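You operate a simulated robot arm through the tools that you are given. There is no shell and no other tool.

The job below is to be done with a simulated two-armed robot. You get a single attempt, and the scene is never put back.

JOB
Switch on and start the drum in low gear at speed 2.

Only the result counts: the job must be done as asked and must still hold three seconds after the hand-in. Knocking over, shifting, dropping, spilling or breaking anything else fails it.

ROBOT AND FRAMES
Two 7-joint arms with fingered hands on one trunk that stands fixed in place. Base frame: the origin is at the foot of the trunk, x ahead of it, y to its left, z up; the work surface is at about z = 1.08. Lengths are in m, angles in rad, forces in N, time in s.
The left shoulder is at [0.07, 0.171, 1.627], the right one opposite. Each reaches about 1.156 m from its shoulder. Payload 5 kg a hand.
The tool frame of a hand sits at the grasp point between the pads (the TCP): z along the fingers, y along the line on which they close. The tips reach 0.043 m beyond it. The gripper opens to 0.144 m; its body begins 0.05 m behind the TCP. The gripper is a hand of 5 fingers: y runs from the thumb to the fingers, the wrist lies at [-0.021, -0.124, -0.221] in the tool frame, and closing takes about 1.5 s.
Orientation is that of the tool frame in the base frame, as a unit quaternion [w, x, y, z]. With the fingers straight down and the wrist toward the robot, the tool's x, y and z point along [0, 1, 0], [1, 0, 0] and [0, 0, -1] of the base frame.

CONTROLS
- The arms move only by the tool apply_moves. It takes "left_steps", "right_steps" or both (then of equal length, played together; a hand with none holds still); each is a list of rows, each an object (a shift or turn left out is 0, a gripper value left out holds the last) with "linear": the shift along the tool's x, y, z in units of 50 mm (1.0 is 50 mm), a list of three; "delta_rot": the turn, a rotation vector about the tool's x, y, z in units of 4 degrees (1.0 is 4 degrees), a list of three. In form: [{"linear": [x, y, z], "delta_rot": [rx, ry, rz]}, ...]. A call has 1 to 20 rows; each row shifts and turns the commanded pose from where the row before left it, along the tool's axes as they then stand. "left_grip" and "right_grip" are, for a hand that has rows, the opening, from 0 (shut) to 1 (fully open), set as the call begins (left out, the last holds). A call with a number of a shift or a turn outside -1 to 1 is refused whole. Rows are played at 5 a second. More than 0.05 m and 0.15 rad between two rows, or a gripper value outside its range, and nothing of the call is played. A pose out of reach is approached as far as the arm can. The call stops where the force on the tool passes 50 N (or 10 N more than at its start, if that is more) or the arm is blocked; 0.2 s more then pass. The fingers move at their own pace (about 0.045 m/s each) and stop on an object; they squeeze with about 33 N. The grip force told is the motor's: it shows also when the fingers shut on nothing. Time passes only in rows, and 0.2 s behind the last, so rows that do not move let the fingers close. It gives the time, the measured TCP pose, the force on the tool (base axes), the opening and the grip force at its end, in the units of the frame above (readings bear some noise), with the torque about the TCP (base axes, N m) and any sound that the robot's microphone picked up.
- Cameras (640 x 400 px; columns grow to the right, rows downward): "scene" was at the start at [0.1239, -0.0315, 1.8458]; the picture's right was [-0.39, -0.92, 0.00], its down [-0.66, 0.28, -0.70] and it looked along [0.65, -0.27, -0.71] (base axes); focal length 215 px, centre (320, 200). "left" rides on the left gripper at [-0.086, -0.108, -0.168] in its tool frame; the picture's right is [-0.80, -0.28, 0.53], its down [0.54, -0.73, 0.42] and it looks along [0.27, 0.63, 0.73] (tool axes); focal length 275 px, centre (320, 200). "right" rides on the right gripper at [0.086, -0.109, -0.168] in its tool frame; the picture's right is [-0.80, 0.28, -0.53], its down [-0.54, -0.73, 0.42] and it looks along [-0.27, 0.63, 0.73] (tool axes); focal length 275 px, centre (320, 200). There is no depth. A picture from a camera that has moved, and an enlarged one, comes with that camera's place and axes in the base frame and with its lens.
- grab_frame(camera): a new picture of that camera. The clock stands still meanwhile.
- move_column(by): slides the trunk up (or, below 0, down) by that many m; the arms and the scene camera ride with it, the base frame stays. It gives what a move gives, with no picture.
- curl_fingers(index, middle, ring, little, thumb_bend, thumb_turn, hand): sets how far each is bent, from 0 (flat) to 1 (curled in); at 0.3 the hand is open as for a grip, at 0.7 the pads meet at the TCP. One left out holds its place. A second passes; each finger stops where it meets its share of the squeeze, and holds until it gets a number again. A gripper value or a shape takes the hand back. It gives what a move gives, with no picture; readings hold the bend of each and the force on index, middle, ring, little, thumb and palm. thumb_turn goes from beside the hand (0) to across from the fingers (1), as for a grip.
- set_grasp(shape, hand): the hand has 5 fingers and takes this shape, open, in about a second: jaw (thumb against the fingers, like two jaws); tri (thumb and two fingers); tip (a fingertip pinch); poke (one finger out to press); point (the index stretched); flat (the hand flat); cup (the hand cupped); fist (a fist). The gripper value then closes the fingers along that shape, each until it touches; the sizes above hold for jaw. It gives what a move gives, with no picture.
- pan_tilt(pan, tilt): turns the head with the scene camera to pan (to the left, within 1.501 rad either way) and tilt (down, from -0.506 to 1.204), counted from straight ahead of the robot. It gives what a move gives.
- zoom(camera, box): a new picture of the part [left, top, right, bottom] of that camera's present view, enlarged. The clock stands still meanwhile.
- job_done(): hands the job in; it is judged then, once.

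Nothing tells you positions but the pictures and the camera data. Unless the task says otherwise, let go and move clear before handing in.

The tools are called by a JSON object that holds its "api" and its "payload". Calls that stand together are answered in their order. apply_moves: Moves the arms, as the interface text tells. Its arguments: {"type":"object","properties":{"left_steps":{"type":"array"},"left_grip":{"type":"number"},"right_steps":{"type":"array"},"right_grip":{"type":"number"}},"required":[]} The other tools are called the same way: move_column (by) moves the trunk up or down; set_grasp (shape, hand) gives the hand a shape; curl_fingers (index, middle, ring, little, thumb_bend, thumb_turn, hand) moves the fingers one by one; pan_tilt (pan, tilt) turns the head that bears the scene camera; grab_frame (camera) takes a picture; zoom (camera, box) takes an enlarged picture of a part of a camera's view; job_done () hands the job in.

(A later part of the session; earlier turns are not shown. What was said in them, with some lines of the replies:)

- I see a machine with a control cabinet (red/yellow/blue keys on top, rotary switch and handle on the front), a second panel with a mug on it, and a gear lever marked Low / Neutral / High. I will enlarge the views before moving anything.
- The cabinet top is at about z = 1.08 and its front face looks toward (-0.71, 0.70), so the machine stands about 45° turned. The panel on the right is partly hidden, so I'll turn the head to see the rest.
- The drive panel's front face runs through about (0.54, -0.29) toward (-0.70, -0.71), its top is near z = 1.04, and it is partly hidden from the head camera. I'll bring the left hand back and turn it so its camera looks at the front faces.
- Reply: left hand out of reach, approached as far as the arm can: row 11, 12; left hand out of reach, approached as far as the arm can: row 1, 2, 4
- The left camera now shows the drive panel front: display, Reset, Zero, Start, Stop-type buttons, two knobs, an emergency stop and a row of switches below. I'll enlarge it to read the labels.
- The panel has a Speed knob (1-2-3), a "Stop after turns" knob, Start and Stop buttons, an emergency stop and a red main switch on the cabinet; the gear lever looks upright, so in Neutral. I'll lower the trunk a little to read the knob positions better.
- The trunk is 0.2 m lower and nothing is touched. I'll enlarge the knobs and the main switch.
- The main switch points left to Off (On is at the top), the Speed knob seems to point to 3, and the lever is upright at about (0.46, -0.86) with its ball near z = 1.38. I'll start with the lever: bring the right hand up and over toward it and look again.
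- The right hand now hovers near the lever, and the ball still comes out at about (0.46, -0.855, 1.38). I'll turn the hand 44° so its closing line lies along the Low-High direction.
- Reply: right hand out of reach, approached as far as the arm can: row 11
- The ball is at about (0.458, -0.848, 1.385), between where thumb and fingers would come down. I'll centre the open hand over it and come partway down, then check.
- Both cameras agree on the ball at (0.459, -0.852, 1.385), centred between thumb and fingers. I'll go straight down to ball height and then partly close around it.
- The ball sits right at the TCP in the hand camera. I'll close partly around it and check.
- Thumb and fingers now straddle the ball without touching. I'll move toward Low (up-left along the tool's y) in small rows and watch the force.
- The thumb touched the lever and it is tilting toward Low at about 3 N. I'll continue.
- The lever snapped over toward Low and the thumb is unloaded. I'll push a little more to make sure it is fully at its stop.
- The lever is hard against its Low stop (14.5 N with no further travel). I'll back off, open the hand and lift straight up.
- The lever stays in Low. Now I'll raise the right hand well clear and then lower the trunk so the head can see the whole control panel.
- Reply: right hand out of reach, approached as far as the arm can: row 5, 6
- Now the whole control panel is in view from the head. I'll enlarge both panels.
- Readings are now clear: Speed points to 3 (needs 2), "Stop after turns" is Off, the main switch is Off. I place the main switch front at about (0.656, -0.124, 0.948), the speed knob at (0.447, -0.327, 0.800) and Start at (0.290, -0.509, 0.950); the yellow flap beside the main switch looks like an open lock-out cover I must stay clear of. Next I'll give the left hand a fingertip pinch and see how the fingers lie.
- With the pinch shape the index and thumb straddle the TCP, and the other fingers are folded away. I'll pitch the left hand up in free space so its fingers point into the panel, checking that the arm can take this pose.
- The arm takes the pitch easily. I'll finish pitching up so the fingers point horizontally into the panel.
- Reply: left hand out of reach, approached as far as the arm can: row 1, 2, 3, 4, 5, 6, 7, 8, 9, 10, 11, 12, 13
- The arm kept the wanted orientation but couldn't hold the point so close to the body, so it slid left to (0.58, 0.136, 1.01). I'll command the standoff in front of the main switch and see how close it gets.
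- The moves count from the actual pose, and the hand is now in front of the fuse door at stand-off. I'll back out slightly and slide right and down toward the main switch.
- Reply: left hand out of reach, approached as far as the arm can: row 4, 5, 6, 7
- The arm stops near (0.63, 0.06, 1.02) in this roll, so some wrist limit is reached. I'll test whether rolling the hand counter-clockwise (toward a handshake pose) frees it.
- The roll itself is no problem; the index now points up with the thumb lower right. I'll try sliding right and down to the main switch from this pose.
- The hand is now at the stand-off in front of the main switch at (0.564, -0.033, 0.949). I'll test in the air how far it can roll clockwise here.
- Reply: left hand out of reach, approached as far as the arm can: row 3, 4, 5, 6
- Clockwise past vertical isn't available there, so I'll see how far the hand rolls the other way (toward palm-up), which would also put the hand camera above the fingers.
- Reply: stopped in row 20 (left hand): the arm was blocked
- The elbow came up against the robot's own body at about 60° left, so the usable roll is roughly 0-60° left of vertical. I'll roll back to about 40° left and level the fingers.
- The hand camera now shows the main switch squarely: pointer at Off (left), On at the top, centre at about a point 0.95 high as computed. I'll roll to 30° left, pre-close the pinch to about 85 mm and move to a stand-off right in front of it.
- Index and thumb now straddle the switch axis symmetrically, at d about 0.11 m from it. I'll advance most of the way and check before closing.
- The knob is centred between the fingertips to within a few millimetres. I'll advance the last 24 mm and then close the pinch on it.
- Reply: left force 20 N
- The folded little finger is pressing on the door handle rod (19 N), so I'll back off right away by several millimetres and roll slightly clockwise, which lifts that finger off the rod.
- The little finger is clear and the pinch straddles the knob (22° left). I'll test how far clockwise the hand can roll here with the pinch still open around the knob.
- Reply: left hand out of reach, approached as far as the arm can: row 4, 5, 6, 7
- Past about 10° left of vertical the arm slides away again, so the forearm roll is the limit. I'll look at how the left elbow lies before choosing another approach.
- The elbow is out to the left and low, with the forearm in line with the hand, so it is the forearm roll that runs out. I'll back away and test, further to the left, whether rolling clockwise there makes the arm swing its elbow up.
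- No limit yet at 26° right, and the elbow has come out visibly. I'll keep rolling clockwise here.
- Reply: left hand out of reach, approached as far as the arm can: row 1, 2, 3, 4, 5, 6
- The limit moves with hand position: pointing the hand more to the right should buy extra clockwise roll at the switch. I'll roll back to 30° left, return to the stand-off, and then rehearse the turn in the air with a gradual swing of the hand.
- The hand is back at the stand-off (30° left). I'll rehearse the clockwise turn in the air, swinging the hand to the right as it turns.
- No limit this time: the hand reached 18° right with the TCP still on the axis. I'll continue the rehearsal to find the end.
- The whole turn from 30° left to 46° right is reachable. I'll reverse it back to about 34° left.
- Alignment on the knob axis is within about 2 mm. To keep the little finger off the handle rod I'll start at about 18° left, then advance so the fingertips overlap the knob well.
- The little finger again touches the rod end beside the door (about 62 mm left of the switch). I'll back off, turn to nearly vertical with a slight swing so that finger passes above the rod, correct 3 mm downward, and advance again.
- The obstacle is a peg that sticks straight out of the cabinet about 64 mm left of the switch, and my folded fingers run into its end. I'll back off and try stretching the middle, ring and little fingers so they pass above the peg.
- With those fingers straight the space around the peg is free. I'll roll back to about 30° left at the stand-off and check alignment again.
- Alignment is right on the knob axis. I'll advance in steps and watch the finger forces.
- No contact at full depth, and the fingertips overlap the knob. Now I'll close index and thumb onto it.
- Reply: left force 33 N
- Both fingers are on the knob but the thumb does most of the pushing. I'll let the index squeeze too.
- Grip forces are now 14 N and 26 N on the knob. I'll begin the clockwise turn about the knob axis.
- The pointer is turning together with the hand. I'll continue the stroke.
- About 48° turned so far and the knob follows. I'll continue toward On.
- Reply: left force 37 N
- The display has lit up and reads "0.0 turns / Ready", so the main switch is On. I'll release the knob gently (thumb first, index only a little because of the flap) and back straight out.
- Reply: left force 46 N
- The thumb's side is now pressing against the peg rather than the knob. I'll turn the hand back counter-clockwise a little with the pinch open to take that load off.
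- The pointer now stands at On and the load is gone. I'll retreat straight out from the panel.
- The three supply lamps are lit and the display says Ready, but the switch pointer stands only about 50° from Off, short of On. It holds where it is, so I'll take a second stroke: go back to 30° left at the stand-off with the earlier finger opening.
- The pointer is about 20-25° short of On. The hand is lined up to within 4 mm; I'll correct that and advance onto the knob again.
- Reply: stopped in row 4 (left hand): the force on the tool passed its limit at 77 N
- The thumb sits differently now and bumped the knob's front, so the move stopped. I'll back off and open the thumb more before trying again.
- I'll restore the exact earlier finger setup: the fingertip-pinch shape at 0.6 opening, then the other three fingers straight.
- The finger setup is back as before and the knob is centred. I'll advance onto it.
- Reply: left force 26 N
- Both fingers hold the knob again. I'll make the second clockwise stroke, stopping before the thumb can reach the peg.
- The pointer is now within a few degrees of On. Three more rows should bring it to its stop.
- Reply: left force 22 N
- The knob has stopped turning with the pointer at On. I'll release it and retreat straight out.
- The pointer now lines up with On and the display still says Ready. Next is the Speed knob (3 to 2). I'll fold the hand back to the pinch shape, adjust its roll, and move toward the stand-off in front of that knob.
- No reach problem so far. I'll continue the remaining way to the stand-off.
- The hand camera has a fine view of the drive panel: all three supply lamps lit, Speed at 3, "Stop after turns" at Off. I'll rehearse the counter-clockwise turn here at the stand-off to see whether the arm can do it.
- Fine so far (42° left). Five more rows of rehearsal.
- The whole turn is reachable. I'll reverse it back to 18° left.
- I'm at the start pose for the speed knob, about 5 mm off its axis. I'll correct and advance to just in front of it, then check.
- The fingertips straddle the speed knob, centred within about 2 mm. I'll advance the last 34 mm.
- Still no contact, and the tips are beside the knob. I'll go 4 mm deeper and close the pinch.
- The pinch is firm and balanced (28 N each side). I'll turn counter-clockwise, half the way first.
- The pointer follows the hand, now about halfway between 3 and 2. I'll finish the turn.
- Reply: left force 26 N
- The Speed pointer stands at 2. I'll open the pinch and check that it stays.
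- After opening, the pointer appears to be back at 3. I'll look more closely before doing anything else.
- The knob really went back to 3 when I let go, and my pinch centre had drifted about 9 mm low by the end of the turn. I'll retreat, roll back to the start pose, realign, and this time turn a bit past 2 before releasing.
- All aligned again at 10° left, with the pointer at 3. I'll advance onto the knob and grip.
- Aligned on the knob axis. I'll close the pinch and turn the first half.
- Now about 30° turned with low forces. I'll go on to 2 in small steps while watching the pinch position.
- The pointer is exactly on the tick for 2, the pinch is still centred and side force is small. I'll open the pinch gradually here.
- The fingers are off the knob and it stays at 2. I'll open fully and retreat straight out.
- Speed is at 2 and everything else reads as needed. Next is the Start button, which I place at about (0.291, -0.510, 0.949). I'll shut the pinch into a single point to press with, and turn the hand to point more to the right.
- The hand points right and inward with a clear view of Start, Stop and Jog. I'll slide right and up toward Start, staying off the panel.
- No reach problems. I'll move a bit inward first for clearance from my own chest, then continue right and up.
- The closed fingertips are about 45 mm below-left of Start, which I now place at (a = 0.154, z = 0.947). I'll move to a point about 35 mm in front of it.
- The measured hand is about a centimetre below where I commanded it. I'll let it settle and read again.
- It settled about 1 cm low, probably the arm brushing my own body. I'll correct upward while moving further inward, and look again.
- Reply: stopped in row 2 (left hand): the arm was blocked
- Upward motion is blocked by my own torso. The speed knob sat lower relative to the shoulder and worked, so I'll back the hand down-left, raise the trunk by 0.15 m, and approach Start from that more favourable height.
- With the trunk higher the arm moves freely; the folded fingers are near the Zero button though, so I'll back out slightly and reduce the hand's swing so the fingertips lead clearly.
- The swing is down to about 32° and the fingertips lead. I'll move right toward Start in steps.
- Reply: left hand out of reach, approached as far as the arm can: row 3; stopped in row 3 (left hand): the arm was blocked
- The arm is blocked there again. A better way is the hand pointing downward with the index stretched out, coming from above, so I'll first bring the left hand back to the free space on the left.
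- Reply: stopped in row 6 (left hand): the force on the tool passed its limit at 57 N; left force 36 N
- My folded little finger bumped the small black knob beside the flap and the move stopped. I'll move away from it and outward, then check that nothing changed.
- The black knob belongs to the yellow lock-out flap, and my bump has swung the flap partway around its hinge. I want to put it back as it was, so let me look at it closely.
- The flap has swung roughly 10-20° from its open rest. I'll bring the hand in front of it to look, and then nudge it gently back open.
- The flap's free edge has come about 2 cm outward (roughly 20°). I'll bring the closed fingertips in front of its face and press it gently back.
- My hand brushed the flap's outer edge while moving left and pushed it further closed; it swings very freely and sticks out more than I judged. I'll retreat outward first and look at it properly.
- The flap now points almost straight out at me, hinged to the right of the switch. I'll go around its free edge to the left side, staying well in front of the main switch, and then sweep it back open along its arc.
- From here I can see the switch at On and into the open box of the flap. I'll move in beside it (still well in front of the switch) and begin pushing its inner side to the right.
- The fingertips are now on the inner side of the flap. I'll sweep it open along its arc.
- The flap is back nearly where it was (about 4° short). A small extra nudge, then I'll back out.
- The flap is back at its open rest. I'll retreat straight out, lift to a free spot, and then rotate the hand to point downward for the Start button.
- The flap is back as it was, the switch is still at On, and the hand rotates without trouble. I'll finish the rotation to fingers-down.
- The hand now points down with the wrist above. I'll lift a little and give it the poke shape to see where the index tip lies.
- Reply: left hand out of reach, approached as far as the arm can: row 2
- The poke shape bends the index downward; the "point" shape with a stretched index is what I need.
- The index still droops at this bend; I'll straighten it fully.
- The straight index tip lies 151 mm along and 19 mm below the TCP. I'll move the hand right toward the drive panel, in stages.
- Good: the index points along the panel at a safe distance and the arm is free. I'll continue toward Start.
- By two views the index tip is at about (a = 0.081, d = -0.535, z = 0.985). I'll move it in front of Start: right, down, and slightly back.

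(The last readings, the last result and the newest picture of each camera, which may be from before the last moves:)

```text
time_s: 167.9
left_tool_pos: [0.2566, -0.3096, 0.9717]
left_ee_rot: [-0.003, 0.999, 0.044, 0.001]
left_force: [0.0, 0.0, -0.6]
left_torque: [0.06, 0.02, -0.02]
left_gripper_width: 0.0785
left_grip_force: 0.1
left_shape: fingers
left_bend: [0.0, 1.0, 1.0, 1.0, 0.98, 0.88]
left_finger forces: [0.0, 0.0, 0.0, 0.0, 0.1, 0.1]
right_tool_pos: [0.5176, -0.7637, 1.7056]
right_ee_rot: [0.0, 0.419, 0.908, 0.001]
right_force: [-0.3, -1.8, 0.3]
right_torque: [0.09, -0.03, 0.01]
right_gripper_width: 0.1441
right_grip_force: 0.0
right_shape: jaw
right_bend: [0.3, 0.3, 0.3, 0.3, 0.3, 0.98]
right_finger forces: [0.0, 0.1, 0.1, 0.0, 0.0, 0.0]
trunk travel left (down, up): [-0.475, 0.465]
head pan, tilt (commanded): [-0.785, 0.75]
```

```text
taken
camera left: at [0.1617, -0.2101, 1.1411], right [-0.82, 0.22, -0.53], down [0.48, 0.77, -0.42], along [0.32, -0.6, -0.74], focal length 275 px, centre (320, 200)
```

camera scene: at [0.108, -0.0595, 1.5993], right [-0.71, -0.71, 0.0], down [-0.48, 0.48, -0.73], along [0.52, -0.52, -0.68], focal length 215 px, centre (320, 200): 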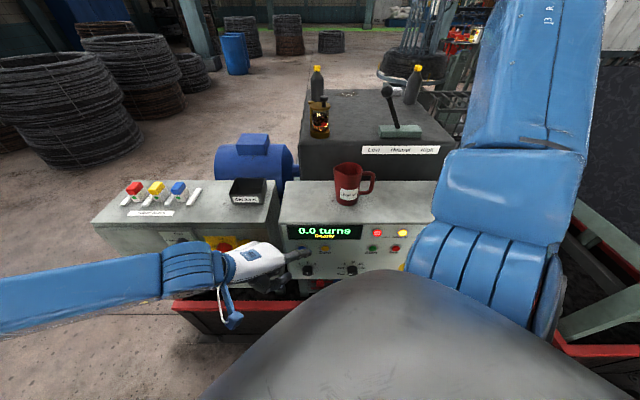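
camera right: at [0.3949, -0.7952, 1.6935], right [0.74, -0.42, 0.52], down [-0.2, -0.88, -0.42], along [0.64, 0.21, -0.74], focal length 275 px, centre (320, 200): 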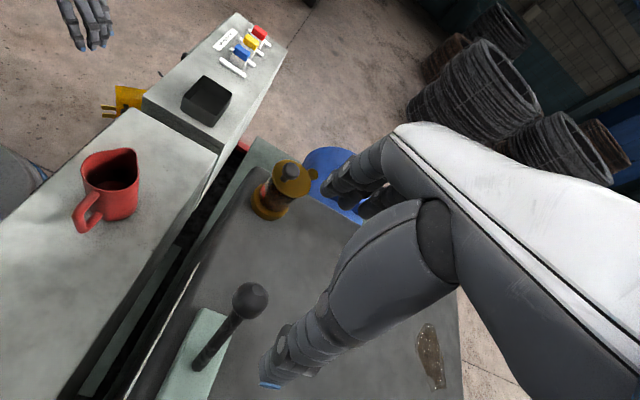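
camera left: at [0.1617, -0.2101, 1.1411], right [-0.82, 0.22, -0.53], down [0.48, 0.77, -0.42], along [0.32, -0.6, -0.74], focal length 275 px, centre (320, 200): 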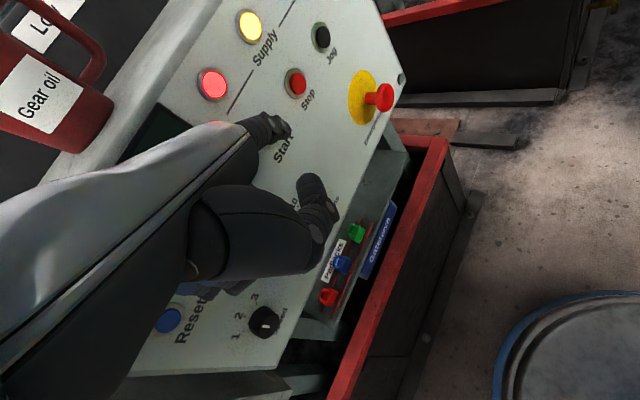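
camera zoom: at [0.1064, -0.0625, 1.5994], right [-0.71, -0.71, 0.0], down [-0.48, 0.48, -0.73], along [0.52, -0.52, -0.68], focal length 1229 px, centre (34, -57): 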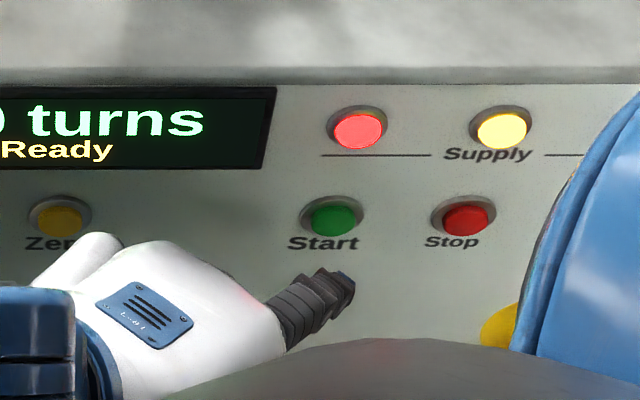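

The tip is right in front of Start, a few millimetres low. I'll move up 6 mm and inward 25 mm, then press in small steps.

{"api": "apply_moves", "payload": {"left_steps": [{"linear": [0.16, 0.19, -0.12]}, {"linear": [0.16, 0.19, 0]}]}}

{"api": "zoom", "payload": {"camera": "scene", "box": [320, 210, 420, 280]}}

{"api": "zoom", "payload": {"camera": "left", "box": [200, 50, 380, 200]}}

```text
time_s: 168.5
left_tool_pos: [0.2745, -0.3246, 0.979]
left_ee_rot: [-0.003, 0.999, 0.042, 0.001]
left_force: [-0.6, -0.2, 0.4]
left_torque: [0.04, 0.0, 0.02]
left_gripper_width: 0.0784
left_grip_force: 0.1
left_shape: fingers
left_bend: [0.0, 1.0, 1.0, 1.0, 0.98, 0.88]
left_finger forces: [0.0, 0.0, 0.0, 0.0, 0.0, 0.1]
right_tool_pos: [0.5184, -0.7623, 1.7057]
right_ee_rot: [-0.001, 0.418, 0.909, 0.001]
right_force: [0.2, -1.8, -1.4]
right_torque: [0.04, -0.01, 0.02]
right_gripper_width: 0.1439
right_grip_force: 0.0
right_shape: jaw
right_bend: [0.3, 0.3, 0.3, 0.3, 0.3, 0.98]
right_finger forces: [0.0, 0.0, 0.1, 0.0, 0.1, 0.1]
trunk travel left (down, up): [-0.475, 0.465]
head pan, tilt (commanded): [-0.785, 0.75]
```

```text
5.71 times, centred on (370, 245) of scene
camera zoom: at [0.1075, -0.0611, 1.5993], right [-0.71, -0.71, 0.0], down [-0.48, 0.48, -0.73], along [0.52, -0.52, -0.68], focal length 1229 px, centre (34, -57)
```

zoom: 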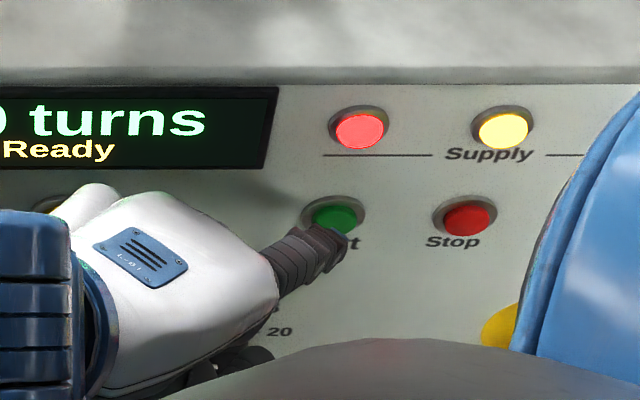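

```text
2.67 times, centred on (290, 125) of left
camera zoom: at [0.1805, -0.2264, 1.147], right [-0.82, 0.22, -0.53], down [0.48, 0.77, -0.42], along [0.32, -0.6, -0.73], focal length 734 px, centre (400, 400)
```

zoom: 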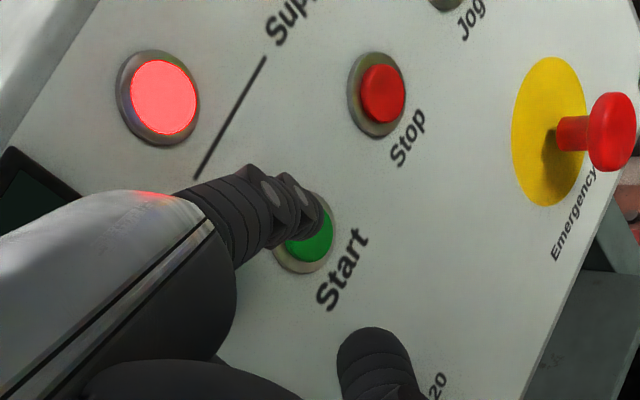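

The tip is about 15 mm from the button and lined up. I'll press inward in small steps and watch force and display.

{"api": "apply_moves", "payload": {"left_steps": [{"linear": [0.129, 0.153, 0.02]}, {"linear": [0.129, 0.153, 0.02]}]}}

{"api": "zoom", "payload": {"camera": "scene", "box": [280, 200, 420, 280]}}

{"api": "zoom", "payload": {"camera": "left", "box": [200, 50, 380, 200]}}

```text
time_s: 169.1
left_tool_pos: [0.2896, -0.3385, 0.9776]
left_ee_rot: [-0.002, 0.999, 0.043, 0.0]
left_force: [0.1, 0.2, -0.2]
left_torque: [0.03, -0.02, -0.01]
left_gripper_width: 0.0783
left_grip_force: 0.0
left_shape: fingers
left_bend: [0.0, 1.0, 1.0, 1.0, 0.98, 0.88]
left_finger forces: [0.0, 0.0, 0.1, 0.0, 0.1, 0.0]
right_tool_pos: [0.5202, -0.7623, 1.7065]
right_ee_rot: [0.0, 0.417, 0.909, 0.0]
right_force: [0.8, 0.5, -0.3]
right_torque: [0.02, 0.01, 0.01]
right_gripper_width: 0.144
right_grip_force: 0.0
right_shape: jaw
right_bend: [0.3, 0.3, 0.3, 0.3, 0.3, 0.98]
right_finger forces: [0.1, 0.0, 0.0, 0.1, 0.1, 0.0]
trunk travel left (down, up): [-0.475, 0.465]
head pan, tilt (commanded): [-0.785, 0.75]
```

```text
4.57 times, centred on (350, 240) of scene
camera zoom: at [0.108, -0.0603, 1.5993], right [-0.71, -0.71, 0.0], down [-0.48, 0.48, -0.73], along [0.52, -0.52, -0.68], focal length 983 px, centre (183, 17)
```

zoom: 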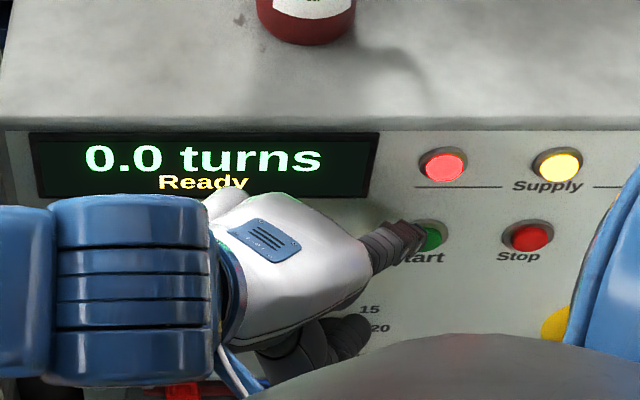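

```text
2.67 times, centred on (290, 125) of left
camera zoom: at [0.1956, -0.2396, 1.1451], right [-0.82, 0.22, -0.53], down [0.48, 0.77, -0.42], along [0.32, -0.6, -0.73], focal length 734 px, centre (400, 400)
```

zoom: 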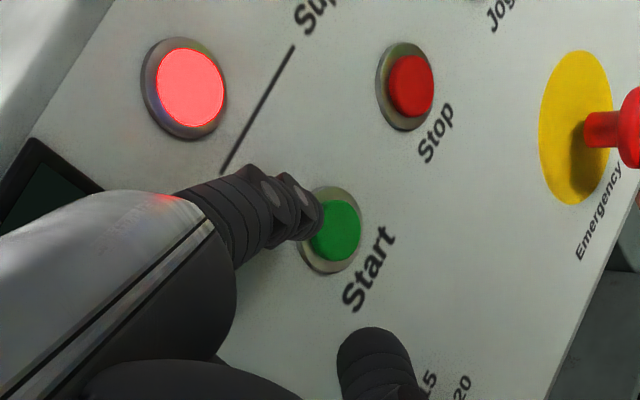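

Comparing both views again, the tip is actually about 4 cm too high and still 3 cm off the panel (the offset I used was wrong). I'll correct: down 40 mm and right 14 mm, without moving inward.

{"api": "apply_moves", "payload": {"left_steps": [{"linear": [-0.107, 0.09, 0.4]}, {"linear": [-0.107, 0.09, 0.4]}]}}

{"api": "zoom", "payload": {"camera": "scene", "box": [280, 200, 420, 280]}}

{"api": "zoom", "payload": {"camera": "left", "box": [200, 50, 380, 200]}}

```text
time_s: 169.7
left_tool_pos: [0.2803, -0.3485, 0.936]
left_ee_rot: [-0.003, 0.999, 0.042, 0.0]
left_force: [0.3, -0.8, 1.1]
left_torque: [0.0, 0.03, 0.0]
left_gripper_width: 0.0784
left_grip_force: 0.0
left_shape: fingers
left_bend: [0.0, 1.0, 1.0, 1.0, 0.98, 0.88]
left_finger forces: [0.1, 0.0, 0.0, 0.0, 0.0, 0.0]
right_tool_pos: [0.5193, -0.7614, 1.7067]
right_ee_rot: [-0.001, 0.418, 0.909, -0.001]
right_force: [0.5, -0.7, -0.3]
right_torque: [0.03, 0.01, -0.03]
right_gripper_width: 0.1441
right_grip_force: 0.0
right_shape: jaw
right_bend: [0.3, 0.3, 0.3, 0.3, 0.3, 0.98]
right_finger forces: [0.0, 0.0, 0.0, 0.0, 0.1, 0.0]
trunk travel left (down, up): [-0.475, 0.465]
head pan, tilt (commanded): [-0.785, 0.75]
```

```text
4.57 times, centred on (350, 240) of scene
camera zoom: at [0.108, -0.0601, 1.5994], right [-0.71, -0.71, 0.0], down [-0.48, 0.48, -0.73], along [0.52, -0.52, -0.68], focal length 983 px, centre (183, 17)
```

zoom: 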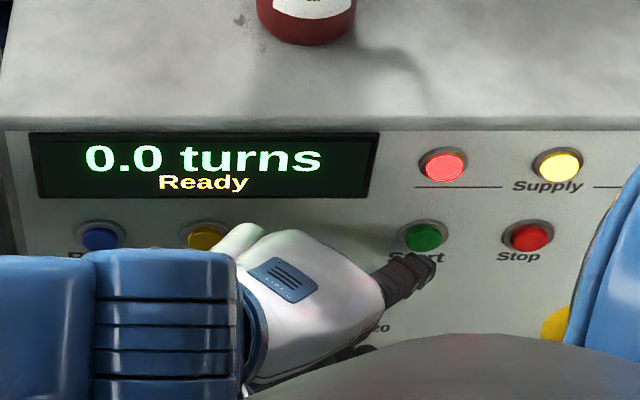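

```text
2.67 times, centred on (290, 125) of left
camera zoom: at [0.1856, -0.248, 1.1052], right [-0.82, 0.22, -0.53], down [0.48, 0.77, -0.42], along [0.32, -0.6, -0.73], focal length 734 px, centre (400, 400)
```

zoom: 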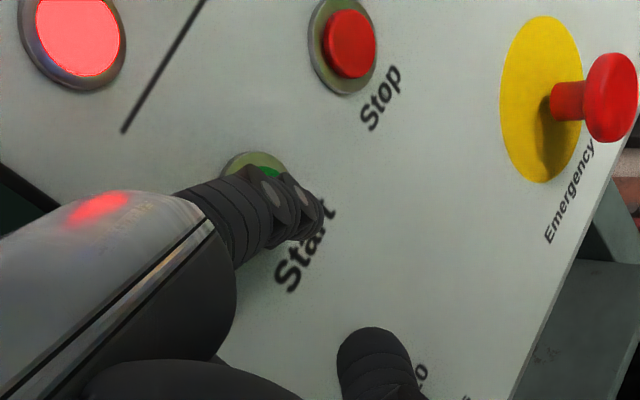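

Now the tip is at Start's height and position, about 28 mm in front. I'll go in 22 mm, then press in 4 mm steps.

{"api": "apply_moves", "payload": {"left_steps": [{"linear": [0.14, 0.168, 0]}, {"linear": [0.14, 0.168, 0]}]}}

{"api": "zoom", "payload": {"camera": "left", "box": [200, 50, 380, 200]}}

{"api": "zoom", "payload": {"camera": "scene", "box": [330, 220, 420, 280]}}

```text
time_s: 170.3
left_tool_pos: [0.2952, -0.3617, 0.9369]
left_ee_rot: [-0.002, 0.999, 0.042, 0.0]
left_force: [-3.7, 4.0, 1.2]
left_torque: [-0.01, -0.02, -0.63]
left_gripper_width: 0.0754
left_grip_force: 2.9
left_shape: fingers
left_bend: [0.01, 1.0, 1.0, 1.0, 0.98, 0.88]
left_finger forces: [5.9, 0.0, 0.0, 0.1, 0.1, 0.1]
right_tool_pos: [0.5186, -0.7587, 1.7074]
right_ee_rot: [0.0, 0.418, 0.909, -0.002]
right_force: [-0.5, 0.4, -0.2]
right_torque: [-0.03, 0.01, -0.03]
right_gripper_width: 0.1438
right_grip_force: 0.0
right_shape: jaw
right_bend: [0.3, 0.3, 0.3, 0.3, 0.3, 0.98]
right_finger forces: [0.0, 0.0, 0.0, 0.0, 0.0, 0.1]
trunk travel left (down, up): [-0.475, 0.465]
head pan, tilt (commanded): [-0.785, 0.75]
heard: click
```

```text
2.67 times, centred on (290, 125) of left
camera zoom: at [0.2003, -0.2624, 1.1054], right [-0.82, 0.22, -0.53], down [0.48, 0.77, -0.42], along [0.32, -0.6, -0.73], focal length 734 px, centre (400, 400)
```

zoom: 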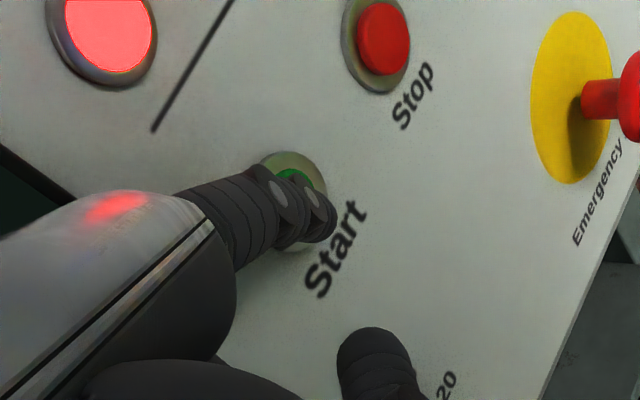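

```text
6.67 times, centred on (375, 250) of scene
camera zoom: at [0.1071, -0.0587, 1.5994], right [-0.71, -0.71, 0.0], down [-0.48, 0.48, -0.73], along [0.52, -0.52, -0.68], focal length 1434 px, centre (-47, -133)
```

zoom: 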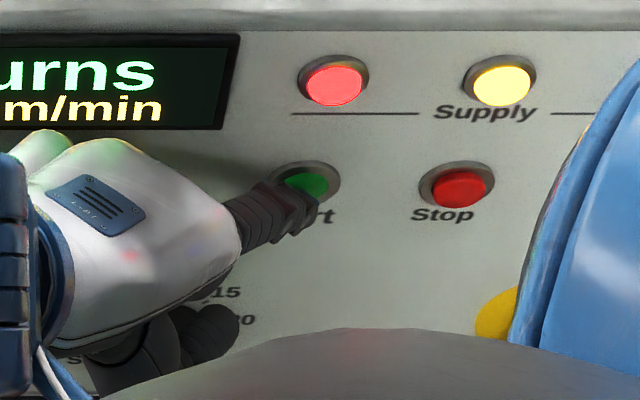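

I heard a click and the display changed to "… m/min": the drum has started. I'll back the finger straight out and read the display.

{"api": "apply_moves", "payload": {"left_steps": [{"linear": [-0.26, -0.31, 0]}, {"linear": [-0.26, -0.31, 0]}]}}

{"api": "zoom", "payload": {"camera": "scene", "box": [280, 200, 420, 300]}}

{"api": "grab_frame", "payload": {"camera": "scene"}}

```text
time_s: 170.9
left_tool_pos: [0.2677, -0.3338, 0.9386]
left_ee_rot: [-0.002, 0.999, 0.043, 0.001]
left_force: [-0.2, 0.1, 0.6]
left_torque: [-0.03, -0.02, 0.01]
left_gripper_width: 0.0781
left_grip_force: 0.1
left_shape: fingers
left_bend: [0.0, 1.0, 1.0, 1.0, 0.98, 0.88]
left_finger forces: [0.0, 0.1, 0.0, 0.0, 0.1, 0.0]
right_tool_pos: [0.5189, -0.7589, 1.7084]
right_ee_rot: [0.0, 0.418, 0.908, -0.002]
right_force: [0.4, -0.4, 0.5]
right_torque: [-0.06, 0.01, -0.01]
right_gripper_width: 0.1441
right_grip_force: 0.0
right_shape: jaw
right_bend: [0.3, 0.3, 0.3, 0.3, 0.3, 0.98]
right_finger forces: [0.0, 0.0, 0.0, 0.1, 0.1, 0.0]
trunk travel left (down, up): [-0.475, 0.465]
head pan, tilt (commanded): [-0.785, 0.75]
```

```text
4.00 times, centred on (350, 250) of scene
camera zoom: at [0.1072, -0.0583, 1.5995], right [-0.71, -0.71, 0.0], down [-0.48, 0.48, -0.73], along [0.52, -0.52, -0.68], focal length 860 px, centre (200, 0)
```

zoom: 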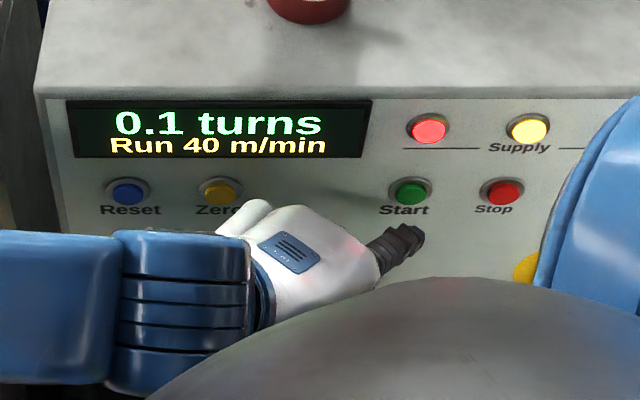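

```text
taken
camera scene: at [0.1072, -0.0583, 1.5995], right [-0.71, -0.71, 0.0], down [-0.48, 0.48, -0.73], along [0.52, -0.52, -0.68], focal length 215 px, centre (320, 200)
```

scene: 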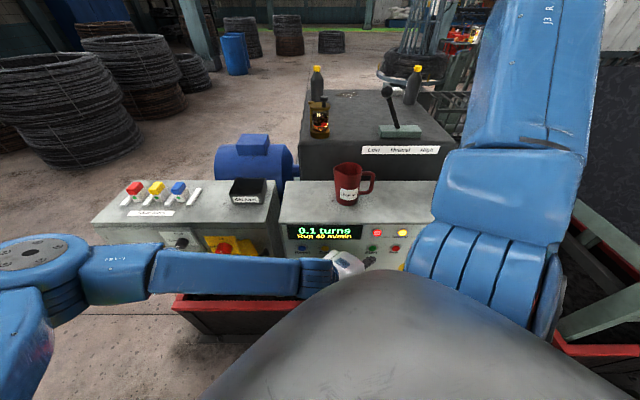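

The display reads "0.1 turns, Run 40 m/min", so the drum runs. I'll take the left hand back along the way it came, clear of the panel.

{"api": "apply_moves", "payload": {"left_steps": [{"linear": [0.353, -0.444, -0.487]}, {"linear": [0.353, -0.444, -0.487]}, {"linear": [0.353, -0.444, -0.487]}, {"linear": [0.55, -0.7, -0.1]}, {"linear": [0.55, -0.7, -0.1]}, {"linear": [0.55, -0.7, -0.1]}, {"linear": [0.5, -0.75, -0.1]}, {"linear": [0.4, -0.8, -0.1]}, {"linear": [0.3, -0.8, -0.1]}]}}

{"api": "grab_frame", "payload": {"camera": "scene"}}

{"api": "zoom", "payload": {"camera": "scene", "box": [280, 200, 420, 300]}}

{"api": "zoom", "payload": {"camera": "scene", "box": [160, 210, 290, 310]}}

```text
time_s: 172.9
left_tool_pos: [0.4351, -0.0279, 1.0424]
left_ee_rot: [-0.001, 0.999, 0.041, 0.0]
left_force: [0.5, 0.1, 0.4]
left_torque: [-0.01, 0.01, 0.02]
left_gripper_width: 0.0782
left_grip_force: 0.0
left_shape: fingers
left_bend: [0.0, 1.0, 1.0, 1.0, 0.98, 0.88]
left_finger forces: [0.1, 0.0, 0.1, 0.0, 0.1, 0.0]
right_tool_pos: [0.5174, -0.7567, 1.7091]
right_ee_rot: [0.002, 0.417, 0.909, -0.002]
right_force: [-0.6, 0.9, 0.9]
right_torque: [-0.04, -0.04, 0.0]
right_gripper_width: 0.1443
right_grip_force: 0.1
right_shape: jaw
right_bend: [0.3, 0.3, 0.3, 0.3, 0.3, 0.98]
right_finger forces: [0.0, 0.0, 0.0, 0.1, 0.0, 0.1]
trunk travel left (down, up): [-0.475, 0.465]
head pan, tilt (commanded): [-0.785, 0.75]
```

```text
taken
camera scene: at [0.1069, -0.0559, 1.5996], right [-0.71, -0.71, 0.0], down [-0.48, 0.48, -0.73], along [0.52, -0.52, -0.68], focal length 215 px, centre (320, 200)
```

scene: 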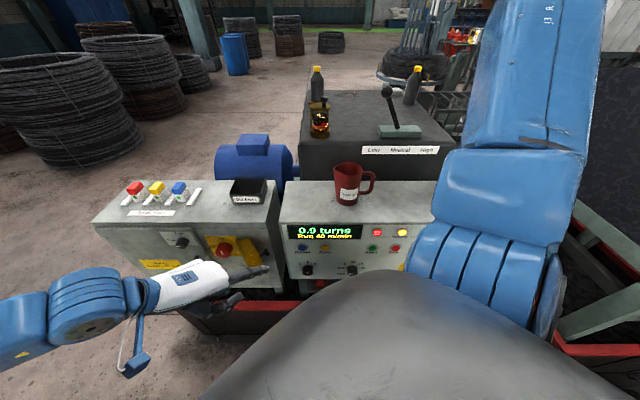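

```text
4.00 times, centred on (350, 250) of scene
camera zoom: at [0.1069, -0.0559, 1.5996], right [-0.71, -0.71, 0.0], down [-0.48, 0.48, -0.73], along [0.52, -0.52, -0.68], focal length 860 px, centre (200, 0)
```

zoom: 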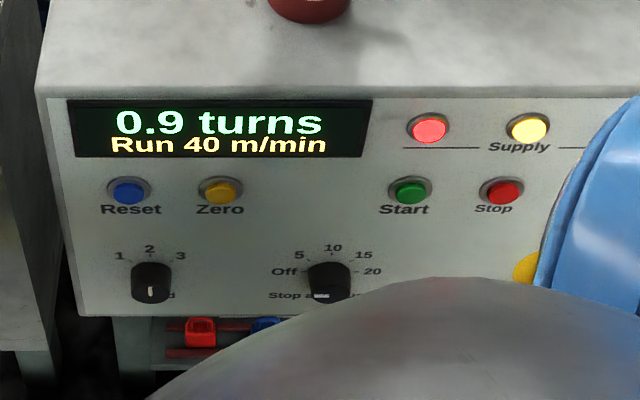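

```text
4.00 times, centred on (225, 260) of scene
camera zoom: at [0.1069, -0.0559, 1.5996], right [-0.71, -0.71, 0.0], down [-0.48, 0.48, -0.73], along [0.52, -0.52, -0.68], focal length 860 px, centre (700, -40)
```

zoom: 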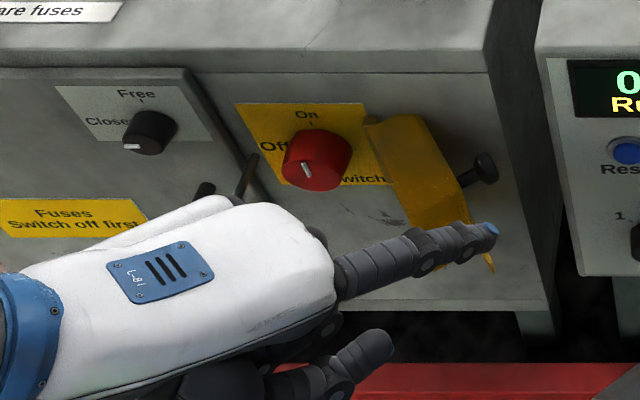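

Everything reads right: "0.9 turns, Run 40 m/min", Speed at 2, switch at On, flap open as it was. I'll draw the left hand well clear and check the lever once more.

{"api": "apply_moves", "payload": {"left_steps": [{"linear": [0, -0.8, -0.25]}, {"linear": [0, -0.8, -0.25]}, {"linear": [0, -0.8, -0.25]}, {"linear": [0, -0.8, -0.25]}]}}

{"api": "grab_frame", "payload": {"camera": "scene"}}

{"api": "zoom", "payload": {"camera": "scene", "box": [290, 60, 450, 160]}}

{"api": "zoom", "payload": {"camera": "scene", "box": [160, 200, 400, 300]}}

```text
time_s: 173.9
left_tool_pos: [0.4033, 0.1073, 1.0763]
left_ee_rot: [-0.002, 0.999, 0.047, -0.002]
left_force: [7.2, 2.5, 10.7]
left_torque: [-0.13, 0.42, 0.02]
left_gripper_width: 0.0785
left_grip_force: 0.1
left_shape: fingers
left_bend: [0.0, 1.0, 1.0, 1.0, 0.98, 0.87]
left_finger forces: [0.1, 0.1, 0.0, 0.0, 0.1, 0.0]
left hand out of reach, approached as far as the arm can: row 4
right_tool_pos: [0.5195, -0.7549, 1.7117]
right_ee_rot: [0.002, 0.417, 0.909, -0.003]
right_force: [0.6, 1.8, 1.1]
right_torque: [-0.24, 0.08, 0.01]
right_gripper_width: 0.144
right_grip_force: 0.1
right_shape: jaw
right_bend: [0.3, 0.3, 0.3, 0.3, 0.3, 0.98]
right_finger forces: [0.0, 0.1, 0.1, 0.1, 0.1, 0.0]
trunk travel left (down, up): [-0.475, 0.465]
head pan, tilt (commanded): [-0.785, 0.75]
```

```text
taken
camera scene: at [0.1078, -0.0549, 1.6], right [-0.71, -0.71, 0.0], down [-0.48, 0.48, -0.73], along [0.52, -0.52, -0.68], focal length 215 px, centre (320, 200)
```

scene: 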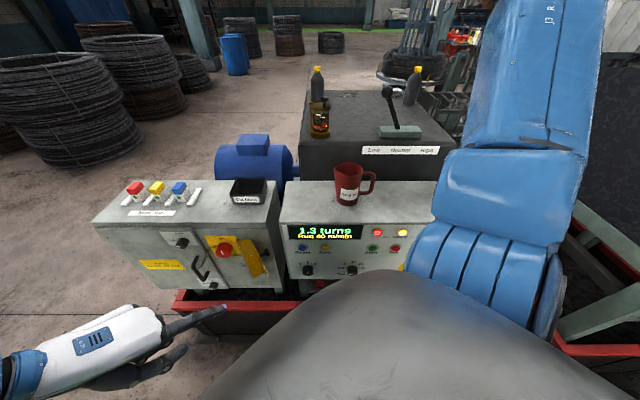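

```text
4.00 times, centred on (370, 110) of scene
camera zoom: at [0.1078, -0.0549, 1.6], right [-0.71, -0.71, 0.0], down [-0.48, 0.48, -0.73], along [0.52, -0.52, -0.68], focal length 860 px, centre (120, 560)
```

zoom: 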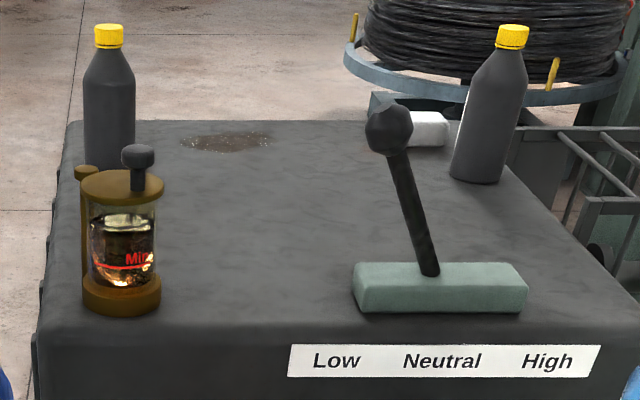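

```text
2.67 times, centred on (280, 250) of scene
camera zoom: at [0.1078, -0.0549, 1.6], right [-0.71, -0.71, 0.0], down [-0.48, 0.48, -0.73], along [0.52, -0.52, -0.68], focal length 574 px, centre (427, 67)
```

zoom: 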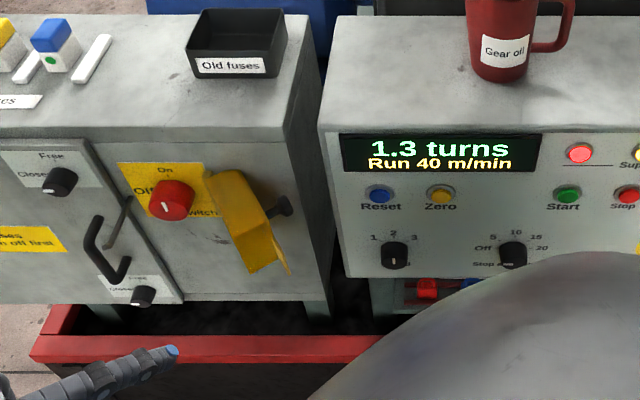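

The drum runs (1.3 turns, 40 m/min), the lever is in Low, Speed at 2, and mug, fuses, bottles and flap are all in place. I'll ease the left arm off its limit and let a second pass to confirm.

{"api": "apply_moves", "payload": {"left_steps": [{"linear": [0.2, 0.3, 0.3]}, {}, {}, {}, {}]}}

{"api": "zoom", "payload": {"camera": "scene", "box": [160, 200, 400, 300]}}

```text
time_s: 175.1
left_tool_pos: [0.4178, 0.0903, 1.0649]
left_ee_rot: [-0.004, 0.999, 0.043, 0.0]
left_force: [-0.4, 0.0, 0.0]
left_torque: [-0.02, 0.03, -0.01]
left_gripper_width: 0.0786
left_grip_force: 0.0
left_shape: fingers
left_bend: [0.0, 1.0, 1.0, 1.0, 0.98, 0.87]
left_finger forces: [0.0, 0.1, 0.0, 0.0, 0.1, 0.1]
right_tool_pos: [0.5203, -0.7603, 1.706]
right_ee_rot: [0.0, 0.418, 0.908, 0.0]
right_force: [-0.6, -0.3, -0.3]
right_torque: [0.01, -0.04, 0.03]
right_gripper_width: 0.1439
right_grip_force: 0.0
right_shape: jaw
right_bend: [0.3, 0.3, 0.3, 0.3, 0.3, 0.98]
right_finger forces: [0.1, 0.0, 0.1, 0.0, 0.0, 0.0]
trunk travel left (down, up): [-0.475, 0.465]
head pan, tilt (commanded): [-0.785, 0.75]
```

```text
2.67 times, centred on (280, 250) of scene
camera zoom: at [0.1089, -0.0596, 1.5993], right [-0.71, -0.71, 0.0], down [-0.48, 0.48, -0.73], along [0.52, -0.52, -0.68], focal length 574 px, centre (427, 67)
```

zoom: 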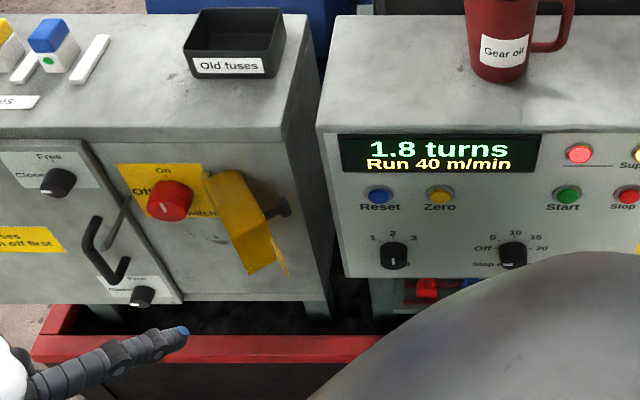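

The drum keeps running ("1.8 turns, Run 40 m/min"), with the main switch On, low gear engaged, speed 2 and both hands clear. I'm handing the job in.

{"api": "job_done", "payload": {}}

```text
The job is handed in.
```

The drum is running in low gear at speed 2, and I've handed the job in. The last display reading, just before that, was "1.8 turns, Run 40 m/min".

- **Gear:** the lever is in Low, pushed fully to its stop.
- **Main switch:** turned from Off to On. All three supply lamps lit and the display showed Ready.
- **Speed:** the knob is at 2. On my first try it slipped back to 3 when I let go; the second try held.
- **Stop after turns:** I left this at Off.

Three things got bumped on the way:

- **Yellow lock-out flap:** my hand knocked it partly closed. I pushed it back to its open position, and in the camera it looks as it did at the start.
- **Peg left of the main switch:** my fingers pressed against it several times, with no visible effect.
- **Main switch knob:** my thumb hit its front once (77 N). The switch still turned fully to On afterwards.

In the last views the mug, fuses, bottles and trays looked undisturbed. Both hands were clear of the machine at hand-in.
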